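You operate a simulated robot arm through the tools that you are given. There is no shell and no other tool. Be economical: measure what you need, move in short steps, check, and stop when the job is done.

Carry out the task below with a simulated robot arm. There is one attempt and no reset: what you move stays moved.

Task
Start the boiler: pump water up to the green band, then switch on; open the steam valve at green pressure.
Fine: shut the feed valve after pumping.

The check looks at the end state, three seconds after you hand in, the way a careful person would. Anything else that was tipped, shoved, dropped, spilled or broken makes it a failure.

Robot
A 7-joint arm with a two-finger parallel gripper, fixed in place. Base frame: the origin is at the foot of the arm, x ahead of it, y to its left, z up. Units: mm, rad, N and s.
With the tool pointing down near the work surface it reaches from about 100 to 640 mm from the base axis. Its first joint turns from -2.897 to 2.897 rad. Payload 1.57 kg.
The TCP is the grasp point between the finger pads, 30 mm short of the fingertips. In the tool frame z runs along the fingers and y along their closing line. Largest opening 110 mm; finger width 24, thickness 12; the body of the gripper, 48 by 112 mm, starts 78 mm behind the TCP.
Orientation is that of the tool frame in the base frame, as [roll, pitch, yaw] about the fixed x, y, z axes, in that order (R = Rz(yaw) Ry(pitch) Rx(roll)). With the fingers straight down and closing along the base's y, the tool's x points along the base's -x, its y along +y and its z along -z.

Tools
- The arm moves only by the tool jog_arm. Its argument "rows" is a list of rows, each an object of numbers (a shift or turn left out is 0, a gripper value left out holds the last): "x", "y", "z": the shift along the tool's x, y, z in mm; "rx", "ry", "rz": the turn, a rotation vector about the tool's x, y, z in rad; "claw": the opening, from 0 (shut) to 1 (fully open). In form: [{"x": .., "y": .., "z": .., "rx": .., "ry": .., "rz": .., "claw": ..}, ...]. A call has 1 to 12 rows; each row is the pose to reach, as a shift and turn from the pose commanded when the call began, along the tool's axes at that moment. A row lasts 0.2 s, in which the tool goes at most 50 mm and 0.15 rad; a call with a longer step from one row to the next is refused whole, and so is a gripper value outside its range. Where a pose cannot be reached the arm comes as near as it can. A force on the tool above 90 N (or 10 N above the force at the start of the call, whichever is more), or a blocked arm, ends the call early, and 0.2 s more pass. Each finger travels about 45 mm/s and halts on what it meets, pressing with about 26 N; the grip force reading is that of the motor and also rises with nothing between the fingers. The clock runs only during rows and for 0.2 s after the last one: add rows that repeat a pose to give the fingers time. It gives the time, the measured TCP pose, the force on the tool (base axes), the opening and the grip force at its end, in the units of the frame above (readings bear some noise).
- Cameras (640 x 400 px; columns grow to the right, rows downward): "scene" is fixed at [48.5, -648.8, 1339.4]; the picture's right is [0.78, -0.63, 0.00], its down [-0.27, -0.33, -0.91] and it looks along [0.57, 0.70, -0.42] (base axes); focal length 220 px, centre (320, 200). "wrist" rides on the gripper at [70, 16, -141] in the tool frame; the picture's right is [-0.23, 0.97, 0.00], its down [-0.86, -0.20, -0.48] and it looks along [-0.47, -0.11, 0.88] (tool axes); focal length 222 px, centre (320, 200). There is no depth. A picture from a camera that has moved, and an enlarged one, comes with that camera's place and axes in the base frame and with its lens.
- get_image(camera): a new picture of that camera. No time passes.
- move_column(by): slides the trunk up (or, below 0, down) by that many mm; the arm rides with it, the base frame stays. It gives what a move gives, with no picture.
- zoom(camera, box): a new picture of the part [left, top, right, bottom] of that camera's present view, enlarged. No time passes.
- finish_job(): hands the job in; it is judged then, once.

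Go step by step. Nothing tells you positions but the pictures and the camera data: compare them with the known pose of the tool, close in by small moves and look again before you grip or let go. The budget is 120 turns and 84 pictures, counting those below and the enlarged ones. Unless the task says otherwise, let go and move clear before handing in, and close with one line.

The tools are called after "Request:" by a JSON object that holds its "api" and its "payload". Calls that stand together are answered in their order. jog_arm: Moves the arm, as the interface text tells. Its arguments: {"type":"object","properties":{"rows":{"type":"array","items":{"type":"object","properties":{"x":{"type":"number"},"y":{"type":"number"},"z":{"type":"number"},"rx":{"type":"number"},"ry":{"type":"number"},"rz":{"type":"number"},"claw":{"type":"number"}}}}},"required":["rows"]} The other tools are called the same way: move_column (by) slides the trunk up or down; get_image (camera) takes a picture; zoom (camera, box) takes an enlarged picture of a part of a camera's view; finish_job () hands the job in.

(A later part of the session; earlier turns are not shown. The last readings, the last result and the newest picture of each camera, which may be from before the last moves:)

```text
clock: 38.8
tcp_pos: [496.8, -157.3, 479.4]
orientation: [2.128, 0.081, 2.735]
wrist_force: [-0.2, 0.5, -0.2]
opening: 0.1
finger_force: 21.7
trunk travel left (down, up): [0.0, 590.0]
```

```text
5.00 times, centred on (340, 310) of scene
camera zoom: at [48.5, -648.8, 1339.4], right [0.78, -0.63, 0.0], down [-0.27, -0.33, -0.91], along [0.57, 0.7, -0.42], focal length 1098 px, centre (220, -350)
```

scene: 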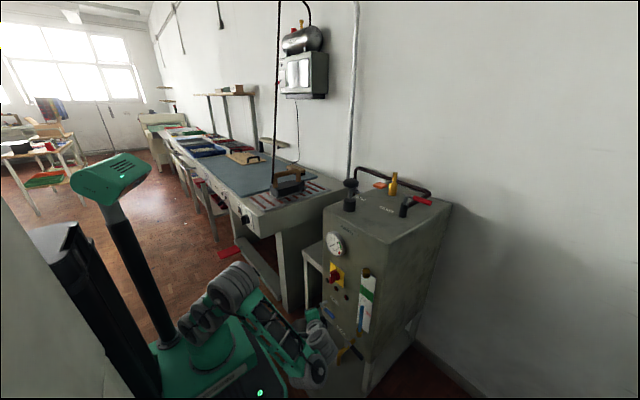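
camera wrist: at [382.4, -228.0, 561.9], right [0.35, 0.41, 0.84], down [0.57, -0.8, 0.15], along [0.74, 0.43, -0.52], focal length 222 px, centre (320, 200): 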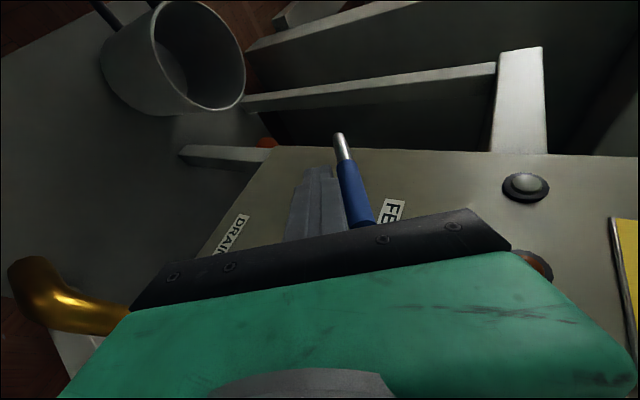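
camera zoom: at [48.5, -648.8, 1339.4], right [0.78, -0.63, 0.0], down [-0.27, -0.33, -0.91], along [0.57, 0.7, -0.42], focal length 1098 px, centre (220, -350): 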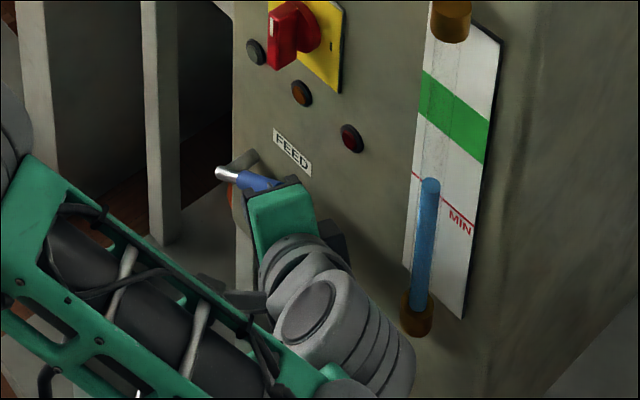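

The lever turns easily upward. I'll continue to vertical.

Request:
{"api": "jog_arm", "payload": {"rows": [{"x": 2, "y": 12, "z": 0}, {"x": 4, "y": 24.1, "z": 0.2}, {"x": 5.8, "y": 34, "z": 0.5}, {"x": 7.5, "y": 43.8, "z": 0.8}, {"x": 10, "y": 51, "z": 4}, {"x": 12.3, "y": 58.6, "z": 6.8}, {"x": 12.3, "y": 58.6, "z": 6.8}]}}

Request:
{"api": "get_image", "payload": {"camera": "wrist"}}

Request:
{"api": "zoom", "payload": {"camera": "scene", "box": [300, 260, 380, 340]}}

```text
clock: 39.9
tcp_pos: [497.4, -137.3, 511.0]
orientation: [2.153, 0.064, 2.718]
wrist_force: [-25.4, -61.0, -16.2]
opening: 0.0
finger_force: 21.0
trunk travel left (down, up): [0.0, 590.0]
stopped in row 5: the force on the tool passed its limit (the readings are from after the stop); the commanded pose is now the measured one
```

```text
38 pictures are left
camera wrist: at [382.5, -205.0, 596.8], right [0.38, 0.42, 0.83], down [0.56, -0.81, 0.15], along [0.73, 0.41, -0.54], focal length 222 px, centre (320, 200)
```

wrist: 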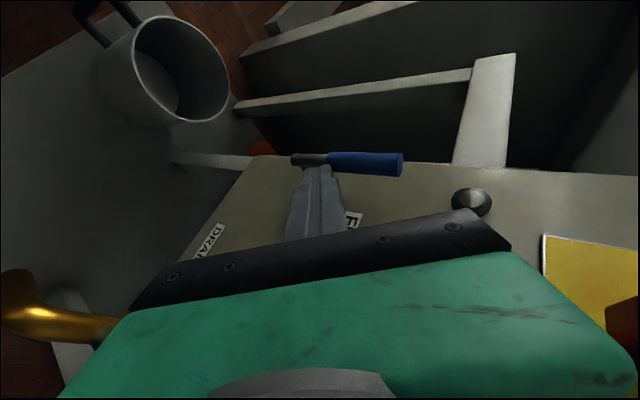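

```text
5.00 times, centred on (340, 300) of scene
camera zoom: at [48.5, -648.8, 1339.4], right [0.78, -0.63, 0.0], down [-0.27, -0.33, -0.91], along [0.57, 0.7, -0.42], focal length 1098 px, centre (220, -300)
```

zoom: 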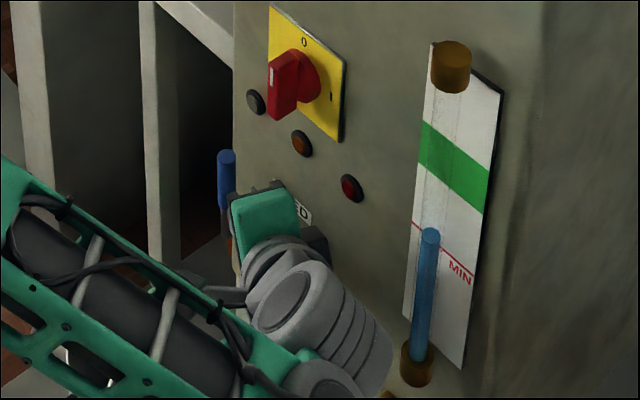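

The feed lever is now vertical at its stop, so it is open. I'll retreat and return the tool to pointing down, then raise the trunk to pump.

Request:
{"api": "jog_arm", "payload": {"rows": [{"z": -35}, {"x": 10, "z": -70}, {"x": 40, "z": -90}, {"x": 50, "y": 30, "z": -110}, {"x": 50, "y": 65, "z": -125}, {"x": 50, "y": 65, "z": -125}]}}

Request:
{"api": "jog_arm", "payload": {"rows": [{"rx": 0.123, "ry": 0.035, "rz": -0.042}, {"rx": 0.246, "ry": 0.07, "rz": -0.083}, {"rx": 0.369, "ry": 0.104, "rz": -0.125}, {"rx": 0.492, "ry": 0.139, "rz": -0.167}, {"rx": 0.614, "ry": 0.174, "rz": -0.208}, {"rx": 0.737, "ry": 0.209, "rz": -0.25}, {"rx": 0.86, "ry": 0.243, "rz": -0.291}, {"rx": 0.983, "ry": 0.278, "rz": -0.333}, {"rx": 0.983, "ry": 0.278, "rz": -0.333}]}}

```text
clock: 41.3
tcp_pos: [410.2, -129.6, 533.1]
orientation: [2.144, 0.07, 2.727]
wrist_force: [0.1, 0.4, 0.5]
opening: 0.1
finger_force: 21.0
out of reach, approached as far as the arm can: row 1, 2, 3, 4, 5, 6
trunk travel left (down, up): [0.0, 590.0]
```

```text
clock: 43.3
tcp_pos: [407.0, -128.3, 534.7]
orientation: [-3.128, -0.018, 3.136]
wrist_force: [0.0, 0.1, 0.0]
opening: 0.0
finger_force: 20.8
trunk travel left (down, up): [0.0, 590.0]
```

Request:
{"api": "move_column", "payload": {"by": 400}}

Request:
{"api": "move_column", "payload": {"by": 100}}

Request:
{"api": "zoom", "payload": {"camera": "scene", "box": [300, 220, 420, 380]}}

```text
clock: 47.1
tcp_pos: [407.8, -127.6, 933.7]
orientation: [-3.13, -0.018, 3.133]
wrist_force: [-0.1, 0.1, -0.1]
opening: 0.0
finger_force: 21.9
trunk travel left (down, up): [-400.0, 190.0]
```

```text
clock: 48.5
tcp_pos: [407.2, -128.0, 1034.6]
orientation: [-3.128, -0.017, 3.135]
wrist_force: [0.0, 0.4, 0.1]
opening: 0.3
finger_force: 21.4
trunk travel left (down, up): [-500.0, 90.0]
```

```text
2.50 times, centred on (360, 300) of scene
camera zoom: at [48.5, -648.8, 1339.4], right [0.78, -0.63, 0.0], down [-0.27, -0.33, -0.91], along [0.57, 0.7, -0.42], focal length 549 px, centre (220, -50)
```

zoom: 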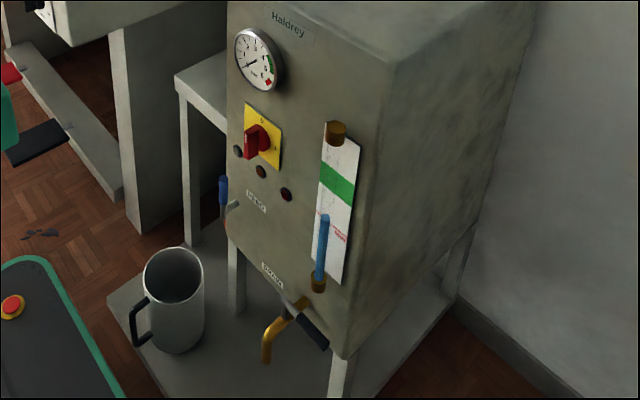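

The feed lever stands upright. Next I'll go to the pump knob: up, over, then down with fingers open.

Request:
{"api": "jog_arm", "payload": {"rows": [{"z": -45, "claw": 1}, {"z": -90}, {"z": -120}, {"x": -48, "y": -4, "z": -120, "ry": -0.018}, {"x": -96, "y": -8, "z": -120, "ry": -0.018}, {"x": -144, "y": -12, "z": -120, "ry": -0.018}, {"x": -190, "y": -12, "z": -120, "ry": -0.018}, {"x": -196, "y": -12, "z": -120, "ry": -0.018}, {"x": -196, "y": -12, "z": -85, "ry": -0.018}, {"x": -196, "y": -12, "z": -85, "ry": -0.018}]}}

Request:
{"api": "zoom", "payload": {"camera": "scene", "box": [300, 120, 460, 220]}}

```text
clock: 50.7
tcp_pos: [606.2, -140.3, 1116.0]
orientation: [-3.129, 0.0, 3.135]
wrist_force: [0.5, 0.3, 0.5]
opening: 110.0
finger_force: 0.0
out of reach, approached as far as the arm can: row 7
trunk travel left (down, up): [-500.0, 90.0]
```

```text
4.00 times, centred on (380, 170) of scene
camera zoom: at [48.5, -648.8, 1339.4], right [0.78, -0.63, 0.0], down [-0.27, -0.33, -0.91], along [0.57, 0.7, -0.42], focal length 878 px, centre (80, 320)
```

zoom: 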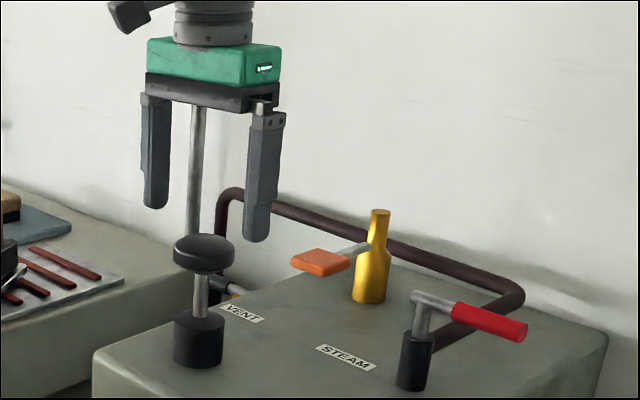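

Request:
{"api": "jog_arm", "payload": {"rows": [{"x": 3, "y": 1, "z": 25}, {"x": 3, "y": 1, "z": 50}, {"x": 3, "y": 1, "z": 50, "claw": 0.3}, {"x": 3, "y": 1, "z": 50}, {"x": 3, "y": 1, "z": 50}, {"x": 3, "y": 1, "z": 50}, {"x": 3, "y": 1, "z": 60}, {"x": 3, "y": 1, "z": 70}, {"x": 3, "y": 1, "z": 80}, {"x": 3, "y": 1, "z": 90}, {"x": 3, "y": 1, "z": 90}]}}

Request:
{"api": "jog_arm", "payload": {"rows": [{"z": -13}, {"z": -27}, {"z": -40}, {"z": -40}, {"z": -27}, {"z": -13}, {"z": 0}, {"z": 0}]}}

Request:
{"api": "zoom", "payload": {"camera": "scene", "box": [330, 250, 400, 350]}}

```text
clock: 53.1
tcp_pos: [600.6, -141.2, 1027.1]
orientation: [-3.129, 0.002, 3.135]
wrist_force: [0.4, 10.6, 11.2]
opening: 54.9
finger_force: 45.4
trunk travel left (down, up): [-500.0, 90.0]
```

```text
clock: 54.9
tcp_pos: [601.8, -139.0, 1026.4]
orientation: [-3.128, 0.002, 3.136]
wrist_force: [-2.0, 19.1, 10.2]
opening: 54.7
finger_force: 45.5
trunk travel left (down, up): [-500.0, 90.0]
```

```text
4.00 times, centred on (365, 300) of scene
camera zoom: at [48.5, -648.8, 1339.4], right [0.78, -0.63, 0.0], down [-0.27, -0.33, -0.91], along [0.57, 0.7, -0.42], focal length 878 px, centre (140, -200)
```

zoom: 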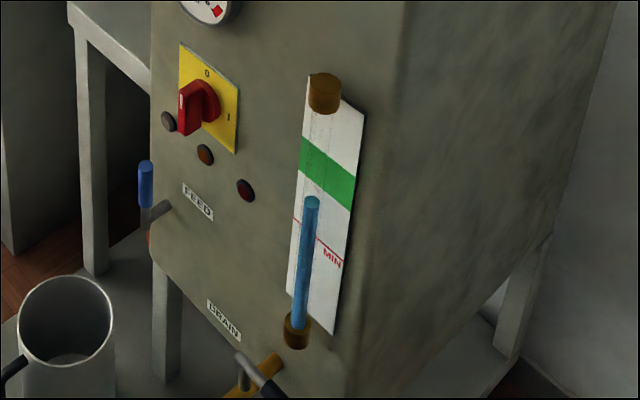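

Water has risen to just below the band; each stroke gives about 3 scene px. I'll do one more stroke and measure.

Request:
{"api": "jog_arm", "payload": {"rows": [{"z": -13}, {"z": -27}, {"z": -40}, {"z": -40}, {"z": -27}, {"z": -13}, {"z": 0}, {"z": 0}]}}

Request:
{"api": "zoom", "payload": {"camera": "scene", "box": [330, 250, 400, 350]}}

```text
clock: 56.7
tcp_pos: [600.5, -139.3, 1026.9]
orientation: [-3.129, 0.003, 3.136]
wrist_force: [1.4, 7.9, 10.1]
opening: 54.9
finger_force: 44.5
trunk travel left (down, up): [-500.0, 90.0]
```

```text
4.00 times, centred on (365, 300) of scene
camera zoom: at [48.5, -648.8, 1339.4], right [0.78, -0.63, 0.0], down [-0.27, -0.33, -0.91], along [0.57, 0.7, -0.42], focal length 878 px, centre (140, -200)
```

zoom: 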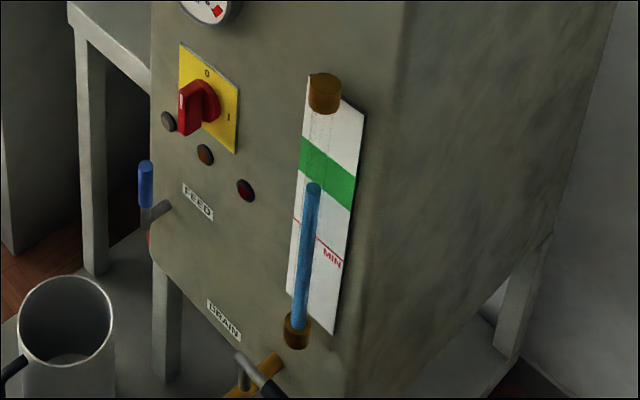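

The level is now at the low edge of the band. One more stroke centres it; then I'll raise the knob, release and lift clear.

Request:
{"api": "jog_arm", "payload": {"rows": [{"z": -13}, {"z": -27}, {"z": -40}, {"z": -40}, {"z": -27}, {"z": -13}, {"z": 0}, {"z": 0}, {"z": -13}, {"z": -27}, {"z": -39}, {"z": -39}]}}

Request:
{"api": "jog_arm", "payload": {"rows": [{"claw": 1}, {"z": 0}, {"z": 0}, {"z": 0}, {"z": -30}, {"z": -70}, {"x": 40, "z": -90}, {"x": 85, "z": -90}, {"x": 130, "z": -90}, {"x": 175, "z": -90}, {"x": 210, "z": -90}]}}

Request:
{"api": "zoom", "payload": {"camera": "scene", "box": [330, 250, 400, 350]}}

```text
clock: 59.3
tcp_pos: [601.5, -140.7, 1066.2]
orientation: [-3.13, 0.0, 3.134]
wrist_force: [2.2, 9.1, 2.4]
opening: 55.0
finger_force: 45.1
trunk travel left (down, up): [-500.0, 90.0]
```

```text
clock: 61.7
tcp_pos: [390.4, -139.6, 1155.6]
orientation: [-3.13, 0.001, 3.135]
wrist_force: [0.0, 0.5, -0.8]
opening: 109.9
finger_force: 0.1
trunk travel left (down, up): [-500.0, 90.0]
```

```text
4.00 times, centred on (365, 300) of scene
camera zoom: at [48.5, -648.8, 1339.4], right [0.78, -0.63, 0.0], down [-0.27, -0.33, -0.91], along [0.57, 0.7, -0.42], focal length 878 px, centre (140, -200)
```

zoom: 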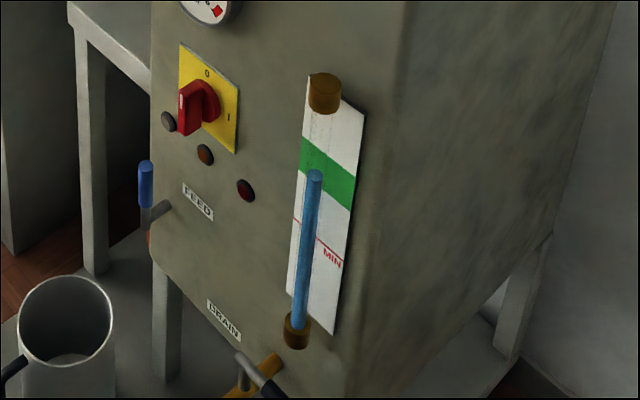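

Water is centred in the green band. Now I'll lower the arm again to shut the feed valve.

Request:
{"api": "jog_arm", "payload": {"rows": [{"x": -6, "y": 4, "z": 40}, {"x": -12, "y": 8, "z": 80}, {"x": -17, "y": 12, "z": 121, "claw": 0.33}, {"x": -17, "y": 12, "z": 121}]}}

Request:
{"api": "move_column", "payload": {"by": -400}}

Request:
{"api": "move_column", "payload": {"by": -100}}

Request:
{"api": "jog_arm", "payload": {"rows": [{"x": 1, "y": -4, "z": 4, "rx": -0.123, "ry": -0.035, "rz": 0.042}, {"x": 2, "y": -8, "z": 8, "rx": -0.246, "ry": -0.07, "rz": 0.083}, {"x": 3, "y": -12, "z": 12, "rx": -0.369, "ry": -0.104, "rz": 0.125}, {"x": 5, "y": -16, "z": 16, "rx": -0.492, "ry": -0.139, "rz": 0.167}, {"x": 6, "y": -20, "z": 20, "rx": -0.614, "ry": -0.174, "rz": 0.208}, {"x": 7, "y": -24, "z": 24, "rx": -0.737, "ry": -0.209, "rz": 0.25}, {"x": 8, "y": -28, "z": 28, "rx": -0.86, "ry": -0.243, "rz": 0.291}, {"x": 10, "y": -30, "z": 30, "rx": -0.983, "ry": -0.278, "rz": 0.333}, {"x": 10, "y": -30, "z": 30, "rx": -0.983, "ry": -0.278, "rz": 0.333}]}}

```text
clock: 62.7
tcp_pos: [421.3, -131.4, 1057.4]
orientation: [-3.133, -0.003, 3.133]
wrist_force: [-0.1, -0.3, 0.9]
opening: 58.0
finger_force: 0.2
out of reach, approached as far as the arm can: row 3, 4
trunk travel left (down, up): [-500.0, 90.0]
```

```text
clock: 66.5
tcp_pos: [420.3, -130.6, 659.1]
orientation: [-3.132, -0.003, 3.133]
wrist_force: [0.1, -0.6, -1.3]
opening: 36.2
finger_force: 0.1
trunk travel left (down, up): [-100.0, 490.0]
```

```text
clock: 67.8
tcp_pos: [419.4, -130.3, 557.7]
orientation: [-3.135, -0.004, 3.133]
wrist_force: [-0.8, -0.4, 0.0]
opening: 36.2
finger_force: 0.0
trunk travel left (down, up): [0.0, 590.0]
```

```text
clock: 69.8
tcp_pos: [406.8, -146.7, 511.3]
orientation: [2.136, 0.08, 2.723]
wrist_force: [0.3, 0.1, -0.6]
opening: 36.4
finger_force: 0.1
out of reach, approached as far as the arm can: row 8, 9
trunk travel left (down, up): [0.0, 590.0]
```

Same sideways pose again. Now I'll roll the tool 90° about its axis so the fingers can straddle the upright handle front-to-back.

Request:
{"api": "jog_arm", "payload": {"rows": [{"rz": 0.143}, {"rz": 0.286}, {"rz": 0.429}, {"rz": 0.571}, {"rz": 0.714}, {"rz": 0.857}, {"rz": 1.0}, {"rz": 1.143}, {"rz": 1.286}, {"rz": 1.429}, {"rz": 1.57}, {"rz": 1.57}]}}

Request:
{"api": "get_image", "payload": {"camera": "wrist"}}

Request:
{"api": "get_image", "payload": {"camera": "scene"}}

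```text
clock: 72.4
tcp_pos: [407.0, -147.0, 512.1]
orientation: [2.995, -1.0, 1.278]
wrist_force: [-0.1, -0.5, 0.7]
opening: 36.2
finger_force: 0.1
trunk travel left (down, up): [0.0, 590.0]
```

```text
31 pictures are left
camera wrist: at [377.7, -223.0, 646.7], right [0.85, -0.51, -0.11], down [-0.5, -0.72, -0.48], along [0.16, 0.47, -0.87], focal length 222 px, centre (320, 200)
```

wrist: 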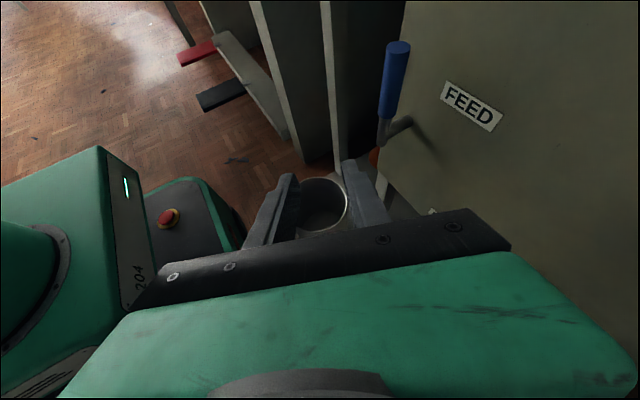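

```text
30 pictures are left
```

scene: 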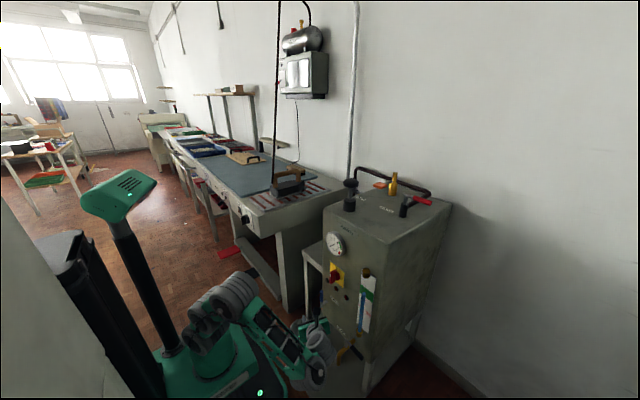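

Excellent view: the upright handle is at about (503,-101), z 510–558. I'll move to a pre-grip pose along the tool axis.

Request:
{"api": "jog_arm", "payload": {"rows": [{"x": 20, "y": 23, "z": -8}, {"x": 40, "y": 46, "z": -15}, {"x": 61, "y": 71, "z": -22.5}, {"x": 61, "y": 71, "z": -22.5}]}}

Request:
{"api": "get_image", "payload": {"camera": "wrist"}}

```text
clock: 73.4
tcp_pos: [464.9, -123.3, 539.5]
orientation: [2.999, -0.995, 1.269]
wrist_force: [-18.5, -29.3, -12.2]
opening: 30.7
finger_force: 0.0
out of reach, approached as far as the arm can: row 1, 2, 3, 4
trunk travel left (down, up): [0.0, 590.0]
```

```text
29 pictures are left
camera wrist: at [435.5, -198.9, 674.6], right [0.85, -0.51, -0.12], down [-0.5, -0.72, -0.48], along [0.16, 0.46, -0.87], focal length 222 px, centre (320, 200)
```

wrist: 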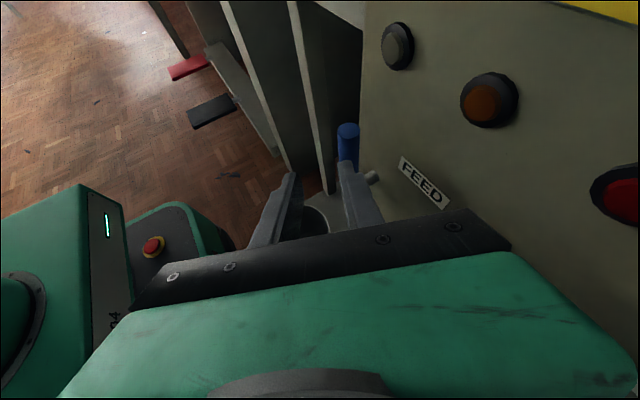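

The fingers ended short and touch the handle lightly. I'll back out to the right, move forward, then come in from the right.

Request:
{"api": "jog_arm", "payload": {"rows": [{"x": -23, "y": 9, "z": -12}, {"x": -46, "y": 18, "z": -25}, {"x": -43, "y": 32, "z": -19}, {"x": -41, "y": 45.6, "z": -13.6}, {"x": -41, "y": 45.6, "z": -13.6}]}}

Request:
{"api": "get_image", "payload": {"camera": "wrist"}}

```text
clock: 74.6
tcp_pos: [486.4, -156.6, 503.7]
orientation: [2.99, -0.998, 1.282]
wrist_force: [0.2, 0.2, 0.2]
opening: 36.5
finger_force: 0.1
out of reach, approached as far as the arm can: row 1, 2, 3, 4, 5
trunk travel left (down, up): [0.0, 590.0]
```

```text
28 pictures are left
camera wrist: at [457.4, -232.8, 638.7], right [0.85, -0.51, -0.11], down [-0.5, -0.72, -0.48], along [0.16, 0.46, -0.87], focal length 222 px, centre (320, 200)
```

wrist: 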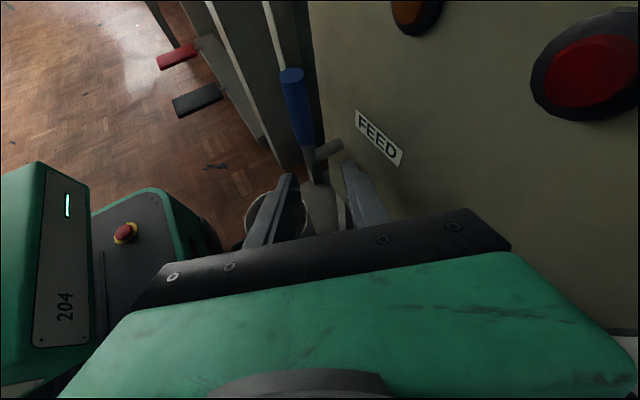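

The handle lies between the fingers' planes. I'll move up and in, so the fingers straddle it.

Request:
{"api": "jog_arm", "payload": {"rows": [{"x": 20, "y": -2, "z": 3}, {"x": 34, "y": -4, "z": 10}, {"x": 41, "y": -6.4, "z": 22}, {"x": 41, "y": -6.4, "z": 22}]}}

Request:
{"api": "get_image", "payload": {"camera": "wrist"}}

```text
clock: 75.6
tcp_pos: [495.5, -117.9, 527.0]
orientation: [2.991, -1.0, 1.282]
wrist_force: [0.0, -0.6, 0.1]
opening: 36.4
finger_force: 0.0
trunk travel left (down, up): [0.0, 590.0]
```

```text
27 pictures are left
camera wrist: at [465.8, -193.1, 661.6], right [0.85, -0.51, -0.11], down [-0.5, -0.72, -0.48], along [0.16, 0.46, -0.87], focal length 222 px, centre (320, 200)
```

wrist: 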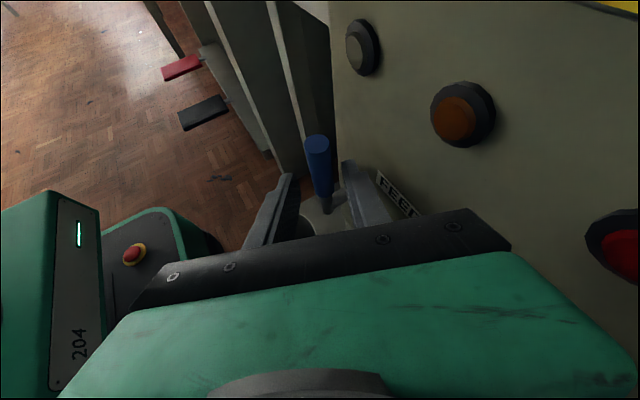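

The handle is between the fingertips. I'll go a little deeper and grip.

Request:
{"api": "jog_arm", "payload": {"rows": [{"z": 8}, {"z": 8, "claw": 0.05}, {"z": 8}, {"z": 8}, {"z": 8}]}}

Request:
{"api": "get_image", "payload": {"camera": "wrist"}}

```text
clock: 76.8
tcp_pos: [498.2, -111.4, 522.9]
orientation: [2.988, -1.0, 1.281]
wrist_force: [17.7, -4.8, 4.2]
opening: 21.9
finger_force: 9.6
trunk travel left (down, up): [0.0, 590.0]
```

```text
26 pictures are left
camera wrist: at [469.3, -187.3, 657.8], right [0.85, -0.51, -0.11], down [-0.5, -0.72, -0.48], along [0.16, 0.46, -0.87], focal length 222 px, centre (320, 200)
```

wrist: 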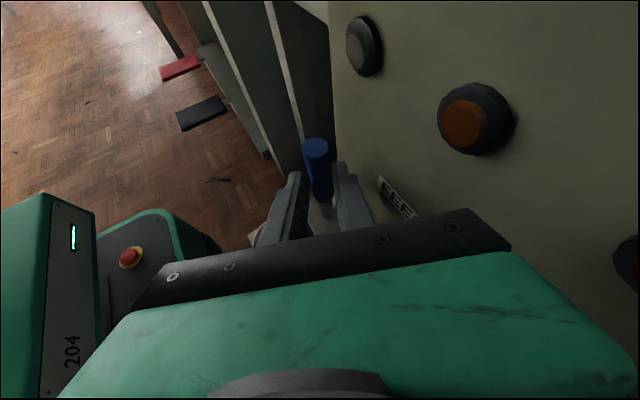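

Request:
{"api": "jog_arm", "payload": {"rows": [{"y": 3, "claw": 0}, {"y": 3}, {"y": 3}, {"x": -7.5, "y": 7.7, "z": -8.2}, {"x": -17.4, "y": 12, "z": -14.3}, {"x": -28.9, "y": 15.2, "z": -17.4}, {"x": -41, "y": 17.7, "z": -18.5}, {"x": -41, "y": 17.7, "z": -18.5}]}}

Request:
{"api": "get_image", "payload": {"camera": "wrist"}}

```text
clock: 78.6
tcp_pos: [503.2, -156.1, 498.8]
orientation: [2.987, -0.998, 1.284]
wrist_force: [-0.4, 0.6, 0.9]
opening: 0.3
finger_force: 21.6
trunk travel left (down, up): [0.0, 590.0]
```

```text
25 pictures are left
camera wrist: at [473.2, -230.3, 633.9], right [0.85, -0.51, -0.11], down [-0.5, -0.72, -0.48], along [0.17, 0.46, -0.87], focal length 222 px, centre (320, 200)
```

wrist: 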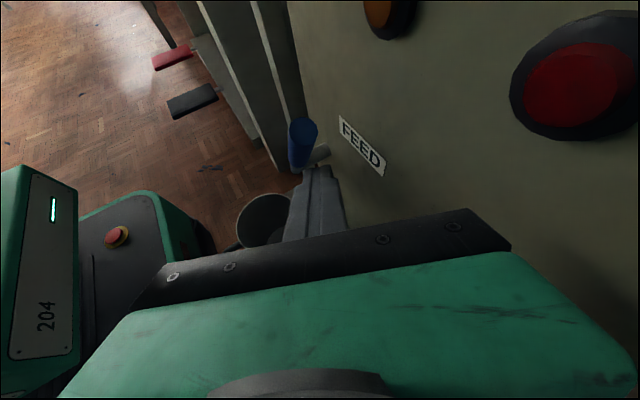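

The grip slipped, but the handle has moved about 25° from vertical. I'll move away, raise the trunk a bit for reach, and push the handle down from above with closed fingers.

Request:
{"api": "jog_arm", "payload": {"rows": [{"x": -6, "y": -36, "z": -15}, {"x": -6, "y": -36, "z": -15}]}}

Request:
{"api": "move_column", "payload": {"by": 90}}

Request:
{"api": "get_image", "payload": {"camera": "wrist"}}

```text
clock: 79.2
tcp_pos: [462.4, -153.0, 498.3]
orientation: [2.991, -0.998, 1.284]
wrist_force: [-0.7, -0.4, -0.6]
opening: 0.3
finger_force: 21.1
trunk travel left (down, up): [0.0, 590.0]
```

```text
clock: 80.5
tcp_pos: [461.8, -152.7, 587.5]
orientation: [2.992, -0.999, 1.283]
wrist_force: [-0.4, 0.7, -0.1]
opening: 0.1
finger_force: 21.7
trunk travel left (down, up): [-90.0, 500.0]
```

```text
24 pictures are left
camera wrist: at [433.6, -229.5, 723.9], right [0.85, -0.51, -0.11], down [-0.5, -0.72, -0.48], along [0.16, 0.46, -0.87], focal length 222 px, centre (320, 200)
```

wrist: 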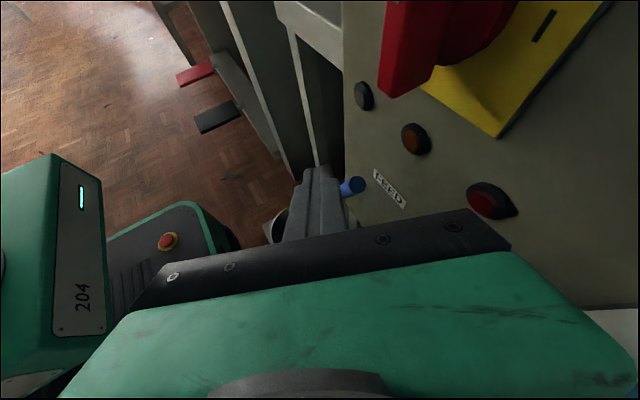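

Request:
{"api": "jog_arm", "payload": {"rows": [{"x": 6, "y": 13, "z": 12}, {"x": 12.7, "y": 26.3, "z": 23.9}, {"x": 12.7, "y": 26.3, "z": 23.9}]}}

Request:
{"api": "jog_arm", "payload": {"rows": [{"x": -14, "y": 0.4, "z": 5}, {"x": -28, "y": 0.8, "z": 9.5}, {"x": -42, "y": 1.2, "z": 14}, {"x": -55, "y": 1.6, "z": 19}, {"x": -69, "y": 2, "z": 24}, {"x": -82, "y": 2.3, "z": 28.3}, {"x": -82, "y": 2.3, "z": 28.3}]}}

Request:
{"api": "get_image", "payload": {"camera": "wrist"}}

Request:
{"api": "zoom", "payload": {"camera": "scene", "box": [300, 270, 380, 350]}}

```text
clock: 81.3
tcp_pos: [497.8, -138.9, 588.9]
orientation: [2.992, -0.999, 1.281]
wrist_force: [0.1, 0.5, -0.2]
opening: 0.0
finger_force: 21.6
trunk travel left (down, up): [-90.0, 500.0]
```

```text
clock: 82.9
tcp_pos: [497.1, -161.4, 505.0]
orientation: [2.993, -1.0, 1.283]
wrist_force: [-0.1, 0.1, 1.2]
opening: 0.2
finger_force: 20.9
trunk travel left (down, up): [-90.0, 500.0]
```

```text
23 pictures are left
camera wrist: at [468.6, -237.4, 640.0], right [0.85, -0.51, -0.11], down [-0.49, -0.72, -0.48], along [0.16, 0.46, -0.87], focal length 222 px, centre (320, 200)
```

wrist: 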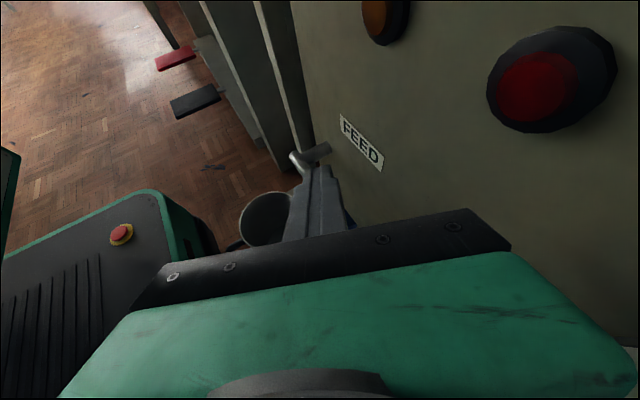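

```text
5.00 times, centred on (340, 310) of scene
camera zoom: at [48.5, -648.8, 1339.4], right [0.78, -0.63, 0.0], down [-0.27, -0.33, -0.91], along [0.57, 0.7, -0.42], focal length 1098 px, centre (220, -350)
```

zoom: 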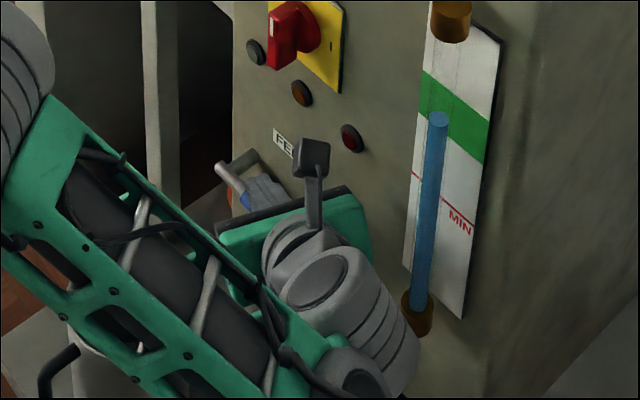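

The handle is nearly horizontal. I'll press a little further to the stop.

Request:
{"api": "jog_arm", "payload": {"rows": [{"x": -5, "y": -0.5, "z": 3.2}, {"x": -10, "y": -1, "z": 6.4}, {"x": -10, "y": -1, "z": 6.4}]}}

Request:
{"api": "jog_arm", "payload": {"rows": [{"x": -4, "y": -0.4, "z": 2.6}, {"x": -4, "y": -0.4, "z": 2.6}]}}

```text
clock: 83.7
tcp_pos: [497.2, -162.4, 502.1]
orientation: [2.953, -1.003, 1.323]
wrist_force: [-18.2, -6.8, 83.8]
opening: 0.1
finger_force: 21.1
trunk travel left (down, up): [-90.0, 500.0]
```

```text
clock: 84.0
tcp_pos: [500.2, -162.1, 503.9]
orientation: [2.927, -1.003, 1.351]
wrist_force: [-2.7, -2.6, 40.7]
opening: 0.0
finger_force: 21.5
trunk travel left (down, up): [-90.0, 500.0]
stopped in row 1: the force on the tool passed its limit (the readings are from after the stop); the commanded pose is now the measured one
```

The feed lever is at its closed stop. I'll back away and raise the trunk to look at the switch.

Request:
{"api": "jog_arm", "payload": {"rows": [{"x": 21, "y": 2, "z": -14}, {"x": 14, "y": -20, "z": -35}, {"x": 5, "y": -45, "z": -55}, {"x": 5, "y": -45, "z": -55}]}}

Request:
{"api": "move_column", "payload": {"by": 130}}

Request:
{"api": "get_image", "payload": {"camera": "wrist"}}

Request:
{"api": "zoom", "payload": {"camera": "scene", "box": [300, 240, 400, 340]}}

```text
clock: 85.0
tcp_pos: [439.8, -183.5, 527.8]
orientation: [2.953, -1.006, 1.324]
wrist_force: [0.3, -0.2, -0.5]
opening: 0.0
finger_force: 21.5
trunk travel left (down, up): [-90.0, 500.0]
```

```text
clock: 86.6
tcp_pos: [440.0, -183.3, 658.4]
orientation: [2.952, -1.007, 1.326]
wrist_force: [-0.9, -0.5, 0.0]
opening: 0.0
finger_force: 21.6
trunk travel left (down, up): [-220.0, 370.0]
```

```text
21 pictures are left
camera wrist: at [408.6, -259.9, 792.6], right [0.86, -0.5, -0.09], down [-0.48, -0.73, -0.49], along [0.18, 0.47, -0.87], focal length 222 px, centre (320, 200)
```

wrist: 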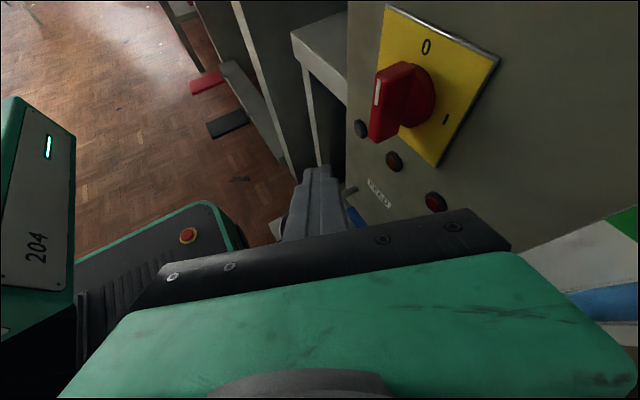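

```text
4.00 times, centred on (350, 290) of scene
camera zoom: at [48.5, -648.8, 1339.4], right [0.78, -0.63, 0.0], down [-0.27, -0.33, -0.91], along [0.57, 0.7, -0.42], focal length 878 px, centre (200, -160)
```

zoom: 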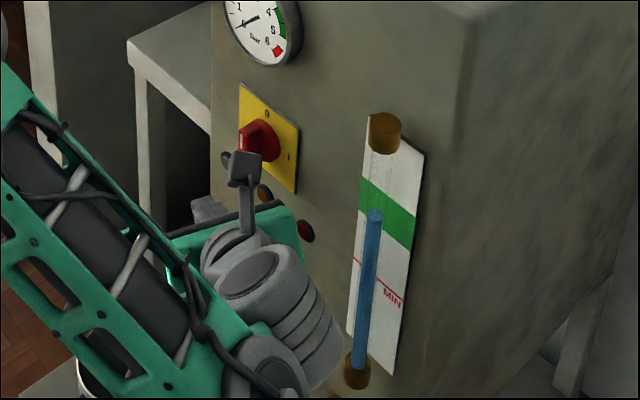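

Switch hub is at about (−155, 677) in y,z; the bar spans z 647–709 with its outer face at x≈507. I'll unroll the tool so the hand is slim, keeping clear of the sight glass.

Request:
{"api": "jog_arm", "payload": {"rows": [{"rz": -0.143}, {"rz": -0.286}, {"rz": -0.429}, {"rz": -0.571}, {"rz": -0.714}, {"rz": -0.857}, {"rz": -1.0}, {"rz": -1.143}, {"rz": -1.286}, {"rz": -1.429}, {"rz": -1.57}, {"rz": -1.57}]}}

Request:
{"api": "jog_arm", "payload": {"rows": [{"x": -10, "z": -30}, {"x": -45, "y": 1, "z": -30}, {"x": -74, "y": 1, "z": -20}, {"x": -74, "y": 1, "z": -8.5}, {"x": -74, "y": 1, "z": -8.5}]}}

Request:
{"api": "get_image", "payload": {"camera": "wrist"}}

Request:
{"api": "zoom", "payload": {"camera": "scene", "box": [310, 240, 390, 320]}}

```text
clock: 89.2
tcp_pos: [438.1, -182.7, 657.7]
orientation: [2.129, 0.101, 2.735]
wrist_force: [-0.1, -0.8, 0.4]
opening: 0.0
finger_force: 21.8
trunk travel left (down, up): [-220.0, 370.0]
```

```text
clock: 90.4
tcp_pos: [490.8, -201.6, 655.8]
orientation: [2.131, 0.101, 2.734]
wrist_force: [0.1, -0.6, 0.4]
opening: 0.1
finger_force: 21.5
out of reach, approached as far as the arm can: row 1, 2, 3, 4, 5
trunk travel left (down, up): [-220.0, 370.0]
```

```text
19 pictures are left
camera wrist: at [373.1, -272.7, 737.0], right [0.34, 0.42, 0.84], down [0.57, -0.8, 0.17], along [0.75, 0.42, -0.51], focal length 222 px, centre (320, 200)
```

wrist: 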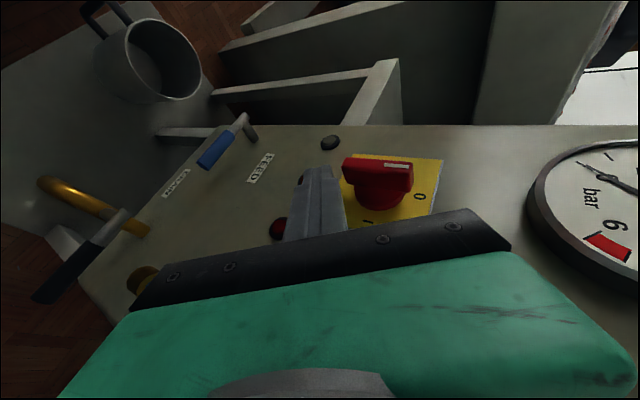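

```text
5.00 times, centred on (350, 280) of scene
camera zoom: at [48.5, -648.8, 1339.4], right [0.78, -0.63, 0.0], down [-0.27, -0.33, -0.91], along [0.57, 0.7, -0.42], focal length 1098 px, centre (170, -200)
```

zoom: 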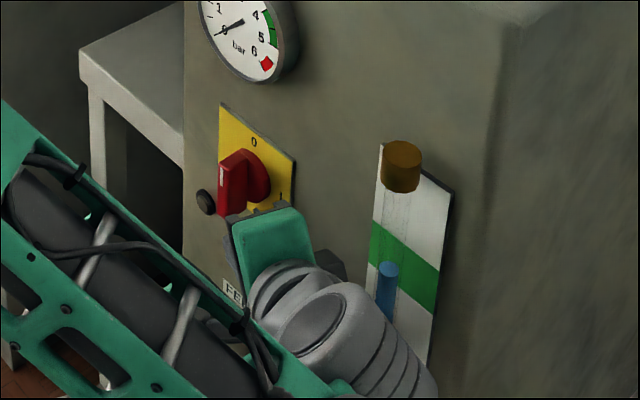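

Fingers are at the lower right of the switch bar. I'll raise the trunk slightly, move in, and push the lower end to the left (clockwise turn).

Request:
{"api": "move_column", "payload": {"by": 15}}

Request:
{"api": "jog_arm", "payload": {"rows": [{"x": -12.5, "y": -0.7, "z": 7}, {"x": -9, "y": 1, "z": 14}, {"x": -5.7, "y": 3.3, "z": 21.7}, {"x": -2, "y": 6, "z": 29}, {"x": 1, "y": 8.3, "z": 36}, {"x": 4, "y": 13.3, "z": 41.5}, {"x": 4, "y": 13.3, "z": 41.5}]}}

Request:
{"api": "get_image", "payload": {"camera": "wrist"}}

```text
clock: 91.0
tcp_pos: [490.4, -202.4, 671.5]
orientation: [2.131, 0.101, 2.735]
wrist_force: [0.0, 0.7, 0.8]
opening: 0.0
finger_force: 21.6
trunk travel left (down, up): [-235.0, 355.0]
```

```text
clock: 92.6
tcp_pos: [504.8, -167.2, 658.5]
orientation: [2.132, 0.098, 2.729]
wrist_force: [-9.1, -35.6, -20.0]
opening: 0.0
finger_force: 21.0
trunk travel left (down, up): [-235.0, 355.0]
```

```text
17 pictures are left
camera wrist: at [387.3, -236.1, 739.8], right [0.34, 0.42, 0.84], down [0.57, -0.81, 0.17], along [0.75, 0.42, -0.51], focal length 222 px, centre (320, 200)
```

wrist: 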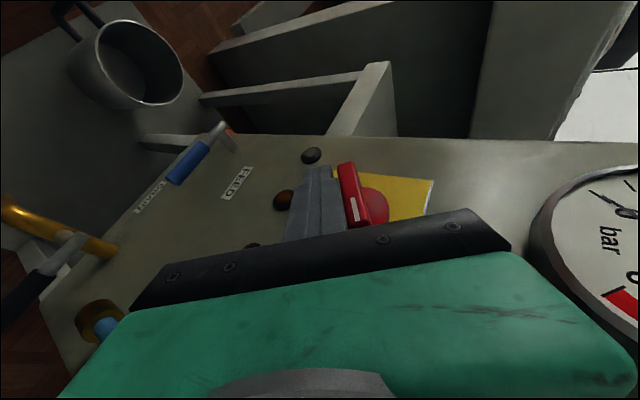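

The bar is now horizontal, with its mark toward "1". I'll back off straight out and check the lights and gauge.

Request:
{"api": "jog_arm", "payload": {"rows": [{"x": 0.5, "y": -3, "z": 0}, {"x": 23, "y": -6, "z": -10}, {"x": 46, "y": -9, "z": -19}, {"x": 60, "y": -9, "z": -30}, {"x": 60, "y": -9, "z": -30}]}}

Request:
{"api": "zoom", "payload": {"camera": "scene", "box": [310, 220, 400, 320]}}

```text
clock: 93.8
tcp_pos: [436.4, -166.1, 660.9]
orientation: [2.129, 0.101, 2.735]
wrist_force: [-0.4, 0.0, -0.2]
opening: 0.0
finger_force: 21.2
trunk travel left (down, up): [-235.0, 355.0]
```

```text
4.00 times, centred on (355, 270) of scene
camera zoom: at [48.5, -648.8, 1339.4], right [0.78, -0.63, 0.0], down [-0.27, -0.33, -0.91], along [0.57, 0.7, -0.42], focal length 878 px, centre (180, -80)
```

zoom: 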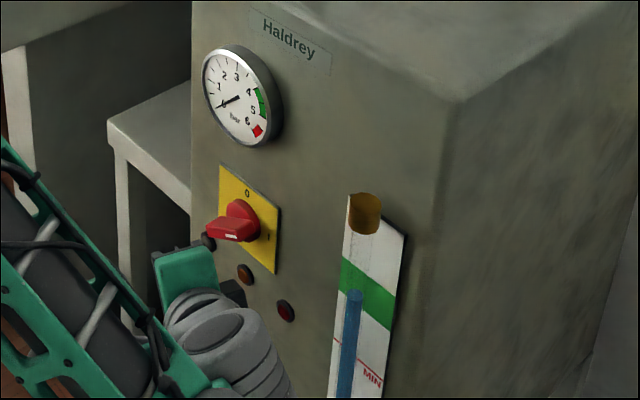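

The switch is on. Now I'll return the tool to vertical and head for the steam lever while pressure builds.

Request:
{"api": "jog_arm", "payload": {"rows": [{"x": 2, "y": 11, "z": -7, "rx": 0.123, "ry": 0.035, "rz": -0.042}, {"x": 4, "y": 21, "z": -14, "rx": 0.246, "ry": 0.07, "rz": -0.083}, {"x": 6, "y": 32, "z": -22, "rx": 0.369, "ry": 0.104, "rz": -0.125}, {"x": 8, "y": 42, "z": -29, "rx": 0.492, "ry": 0.139, "rz": -0.167}, {"x": 8, "y": 53, "z": -36, "rx": 0.614, "ry": 0.174, "rz": -0.208}, {"x": 8, "y": 63, "z": -44, "rx": 0.737, "ry": 0.209, "rz": -0.25}, {"x": 8, "y": 74, "z": -51, "rx": 0.86, "ry": 0.243, "rz": -0.291}, {"x": 8, "y": 82, "z": -60, "rx": 0.983, "ry": 0.278, "rz": -0.333}, {"x": 8, "y": 82, "z": -60, "rx": 0.983, "ry": 0.278, "rz": -0.333}]}}

Request:
{"api": "move_column", "payload": {"by": 235}}

Request:
{"api": "zoom", "payload": {"camera": "scene", "box": [310, 220, 400, 320]}}

```text
clock: 95.8
tcp_pos: [417.9, -167.4, 761.3]
orientation: [-3.13, 0.017, -3.136]
wrist_force: [0.0, -0.5, -0.5]
opening: 0.0
finger_force: 21.3
trunk travel left (down, up): [-235.0, 355.0]
```

```text
clock: 98.3
tcp_pos: [417.8, -167.1, 997.4]
orientation: [-3.132, 0.017, -3.14]
wrist_force: [0.0, -0.4, 0.2]
opening: 0.0
finger_force: 21.6
trunk travel left (down, up): [-470.0, 120.0]
```

```text
4.00 times, centred on (355, 270) of scene
camera zoom: at [48.5, -648.8, 1339.4], right [0.78, -0.63, 0.0], down [-0.27, -0.33, -0.91], along [0.57, 0.7, -0.42], focal length 878 px, centre (180, -80)
```

zoom: 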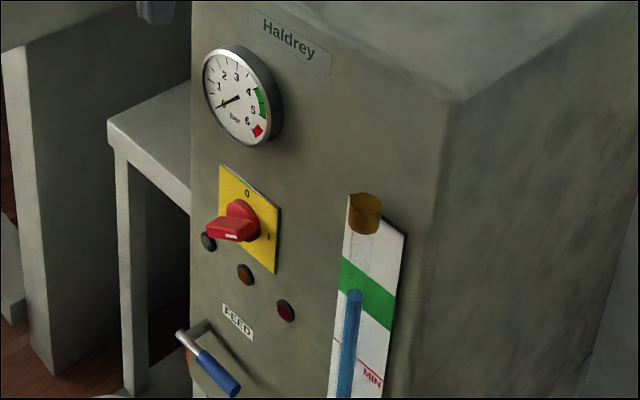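

Gauge still reads 0. I'll look closely at the switch and lights.

Request:
{"api": "zoom", "payload": {"camera": "scene", "box": [328, 255, 368, 305]}}

```text
8.00 times, centred on (348, 280) of scene
camera zoom: at [48.5, -648.8, 1339.4], right [0.78, -0.63, 0.0], down [-0.27, -0.33, -0.91], along [0.57, 0.7, -0.42], focal length 1756 px, centre (96, -440)
```

zoom: 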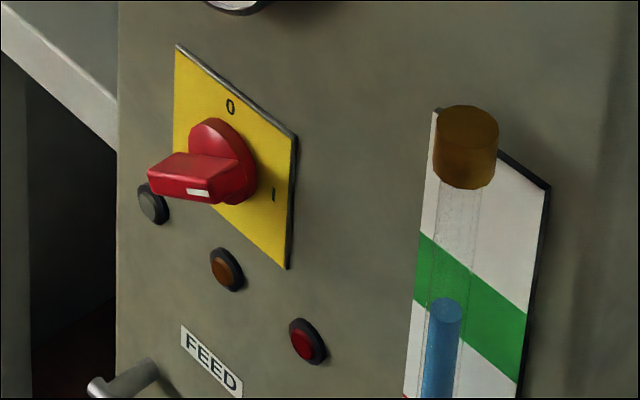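

The bar only turned about 55–60°, so it is not yet at 1. I'll go back and press its right end down from above.

Request:
{"api": "move_column", "payload": {"by": -175}}

Request:
{"api": "jog_arm", "payload": {"rows": [{"x": -2, "z": 12, "rx": -0.123, "ry": -0.035, "rz": 0.042}, {"x": -4, "z": 25, "rx": -0.246, "ry": -0.07, "rz": 0.083}, {"x": -6, "z": 37, "rx": -0.369, "ry": -0.104, "rz": 0.125}, {"x": -8, "z": 50, "rx": -0.492, "ry": -0.139, "rz": 0.167}, {"x": -10, "z": 62, "rx": -0.614, "ry": -0.174, "rz": 0.208}, {"x": -12, "z": 75, "rx": -0.737, "ry": -0.209, "rz": 0.25}, {"x": -14, "z": 87, "rx": -0.86, "ry": -0.243, "rz": 0.291}, {"x": -18, "z": 100, "rx": -0.983, "ry": -0.278, "rz": 0.333}, {"x": -18, "z": 100, "rx": -0.983, "ry": -0.278, "rz": 0.333}]}}

Request:
{"api": "get_image", "payload": {"camera": "wrist"}}

```text
clock: 100.3
tcp_pos: [417.1, -167.5, 822.6]
orientation: [-3.132, 0.02, 3.141]
wrist_force: [-0.5, -0.2, -0.1]
opening: 0.0
finger_force: 21.4
trunk travel left (down, up): [-295.0, 295.0]
```

```text
clock: 102.3
tcp_pos: [437.1, -167.9, 722.2]
orientation: [2.128, 0.101, 2.735]
wrist_force: [-0.7, -0.5, -0.6]
opening: 0.2
finger_force: 21.0
trunk travel left (down, up): [-295.0, 295.0]
```

```text
13 pictures are left
camera wrist: at [320.1, -237.6, 803.1], right [0.34, 0.42, 0.84], down [0.57, -0.8, 0.17], along [0.75, 0.43, -0.51], focal length 222 px, centre (320, 200)
```

wrist: 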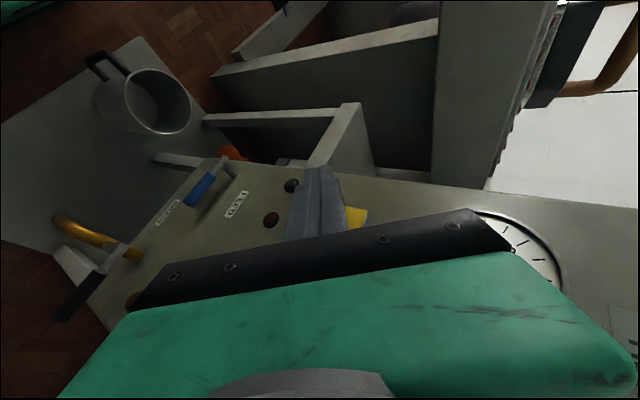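

Request:
{"api": "jog_arm", "payload": {"rows": [{"x": -20, "y": 5, "z": -10}, {"x": -45, "y": 4, "z": -5}, {"x": -73.3, "y": 3.3, "z": 4.2}, {"x": -73.3, "y": 3.3, "z": 4.2}]}}

Request:
{"api": "jog_arm", "payload": {"rows": [{"x": 0.5, "y": -4, "z": 2.5}, {"x": 1, "y": -8, "z": 5}, {"x": 1.6, "y": -13, "z": 8}, {"x": 2.2, "y": -18.5, "z": 11.5}, {"x": 2.2, "y": -18.5, "z": 11.5}]}}

Request:
{"api": "get_image", "payload": {"camera": "wrist"}}

```text
clock: 103.3
tcp_pos: [506.8, -193.1, 729.2]
orientation: [2.131, 0.099, 2.736]
wrist_force: [-0.3, 0.9, -0.8]
opening: 0.0
finger_force: 21.1
trunk travel left (down, up): [-295.0, 295.0]
```

```text
clock: 104.5
tcp_pos: [507.5, -192.9, 711.8]
orientation: [2.129, 0.108, 2.734]
wrist_force: [0.0, -5.3, 38.9]
opening: 0.0
finger_force: 21.1
trunk travel left (down, up): [-295.0, 295.0]
```

```text
12 pictures are left
camera wrist: at [389.3, -263.1, 792.4], right [0.33, 0.42, 0.85], down [0.57, -0.8, 0.18], along [0.75, 0.42, -0.5], focal length 222 px, centre (320, 200)
```

wrist: 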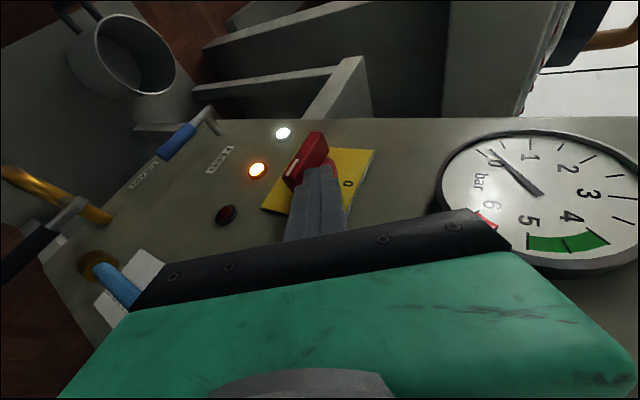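

The white and amber lights are on, so the boiler is heating. I'll lift off, back away, straighten the tool and raise the trunk toward the steam lever.

Request:
{"api": "jog_arm", "payload": {"rows": [{"y": -2.5, "z": 1.6}, {"x": -1.5, "y": 12.7, "z": -8}, {"x": 30, "y": 8, "z": -22}, {"x": 62, "y": 4, "z": -35}, {"x": 62, "y": 4, "z": -35}]}}

Request:
{"api": "jog_arm", "payload": {"rows": [{"x": 2, "y": 11, "z": -7, "rx": 0.123, "ry": 0.035, "rz": -0.042}, {"x": 4, "y": 21, "z": -14, "rx": 0.246, "ry": 0.07, "rz": -0.083}, {"x": 6, "y": 32, "z": -22, "rx": 0.369, "ry": 0.104, "rz": -0.125}, {"x": 8, "y": 42, "z": -29, "rx": 0.492, "ry": 0.139, "rz": -0.167}, {"x": 8, "y": 53, "z": -36, "rx": 0.614, "ry": 0.174, "rz": -0.208}, {"x": 8, "y": 63, "z": -44, "rx": 0.737, "ry": 0.209, "rz": -0.25}, {"x": 8, "y": 74, "z": -51, "rx": 0.86, "ry": 0.243, "rz": -0.291}, {"x": 8, "y": 82, "z": -60, "rx": 0.983, "ry": 0.278, "rz": -0.333}, {"x": 8, "y": 82, "z": -60, "rx": 0.983, "ry": 0.278, "rz": -0.333}]}}

Request:
{"api": "move_column", "payload": {"by": 205}}

Request:
{"api": "zoom", "payload": {"camera": "scene", "box": [310, 220, 400, 320]}}

```text
clock: 105.7
tcp_pos: [437.0, -193.0, 723.4]
orientation: [2.128, 0.1, 2.735]
wrist_force: [-0.4, 0.3, 0.2]
opening: 0.0
finger_force: 20.9
trunk travel left (down, up): [-295.0, 295.0]
```

```text
clock: 107.7
tcp_pos: [416.2, -191.6, 823.4]
orientation: [-3.128, 0.019, -3.138]
wrist_force: [0.4, 0.0, 0.8]
opening: 0.0
finger_force: 21.5
trunk travel left (down, up): [-295.0, 295.0]
```

```text
clock: 109.9
tcp_pos: [418.0, -192.8, 1027.6]
orientation: [-3.131, 0.017, -3.137]
wrist_force: [-0.2, 0.0, -0.5]
opening: 0.2
finger_force: 21.0
trunk travel left (down, up): [-500.0, 90.0]
```

```text
4.00 times, centred on (355, 270) of scene
camera zoom: at [48.5, -648.8, 1339.4], right [0.78, -0.63, 0.0], down [-0.27, -0.33, -0.91], along [0.57, 0.7, -0.42], focal length 878 px, centre (180, -80)
```

zoom: 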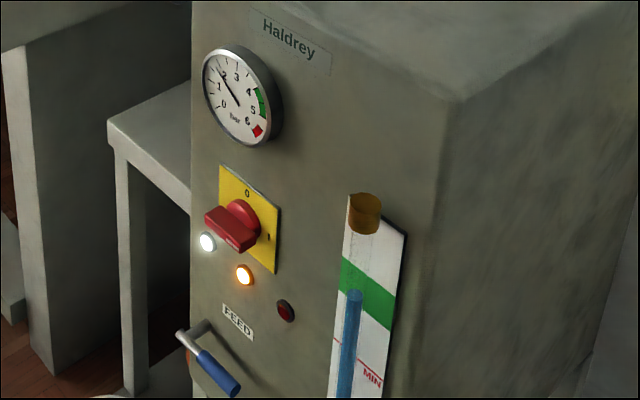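

Pressure is about 1.9 bar and rising at roughly 0.35 bar/s. I'll move over the boiler top, clear of the pump, and yaw the tool with fingers open so the outer finger can reach the steam lever.

Request:
{"api": "jog_arm", "payload": {"rows": [{"z": -40, "rz": 0.143, "claw": 1}, {"z": -80, "rz": 0.286}, {"x": -28, "y": -22, "z": -82, "rz": 0.429}, {"x": -60, "y": -45, "z": -82, "rz": 0.571}, {"x": -92, "y": -68, "z": -82, "rz": 0.714}, {"x": -124, "y": -91, "z": -82, "rz": 0.857}, {"x": -156, "y": -114, "z": -82, "rz": 1.0}, {"x": -188, "y": -137, "z": -82, "rz": 1.143}, {"x": -202, "y": -139, "z": -82, "rz": 1.286}, {"x": -202, "y": -139, "z": -82, "rz": 1.429}, {"x": -202, "y": -139, "z": -82, "rz": 1.57}]}}

Request:
{"api": "zoom", "payload": {"camera": "scene", "box": [310, 130, 460, 260]}}

```text
clock: 112.3
tcp_pos: [611.8, -326.9, 1113.1]
orientation: [3.122, 0.01, 1.573]
wrist_force: [-1.0, 0.7, 0.8]
opening: 110.2
finger_force: 0.1
out of reach, approached as far as the arm can: row 9, 10, 11
trunk travel left (down, up): [-500.0, 90.0]
```

```text
3.08 times, centred on (385, 195) of scene
camera zoom: at [48.5, -648.8, 1339.4], right [0.78, -0.63, 0.0], down [-0.27, -0.33, -0.91], along [0.57, 0.7, -0.42], focal length 676 px, centre (120, 215)
```

zoom: 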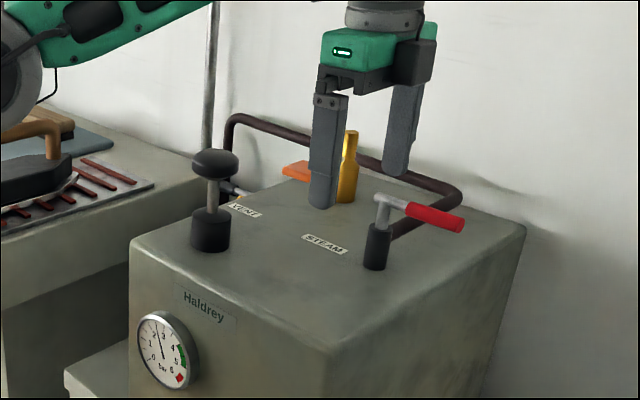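

Pressure is about 2.6 bar. I'll descend and tilt the outer finger to just in front of the steam handle.

Request:
{"api": "jog_arm", "payload": {"rows": [{"z": 40, "rx": -0.1}, {"x": -3, "y": 8, "z": 75, "rx": -0.2}, {"x": -5, "y": 18, "z": 91, "rx": -0.34}, {"x": -5, "y": 18, "z": 91, "rx": -0.34}]}}

Request:
{"api": "zoom", "payload": {"camera": "scene", "box": [310, 130, 460, 260]}}

```text
clock: 113.3
tcp_pos: [633.5, -334.3, 1022.2]
orientation: [2.781, 0.011, 1.574]
wrist_force: [-0.1, -0.9, -0.6]
opening: 110.1
finger_force: 0.1
out of reach, approached as far as the arm can: row 1, 2, 3
trunk travel left (down, up): [-500.0, 90.0]
```

```text
3.08 times, centred on (385, 195) of scene
camera zoom: at [48.5, -648.8, 1339.4], right [0.78, -0.63, 0.0], down [-0.27, -0.33, -0.91], along [0.57, 0.7, -0.42], focal length 676 px, centre (120, 215)
```

zoom: 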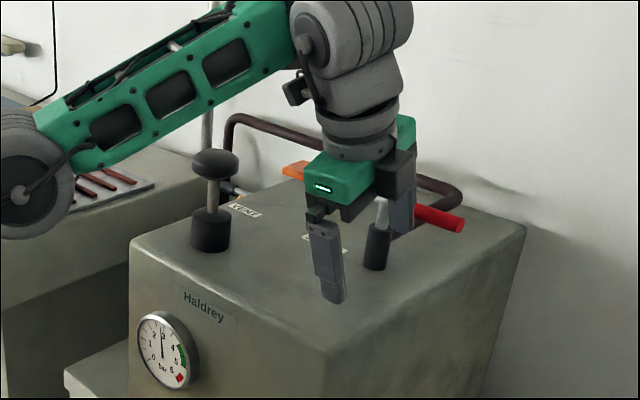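

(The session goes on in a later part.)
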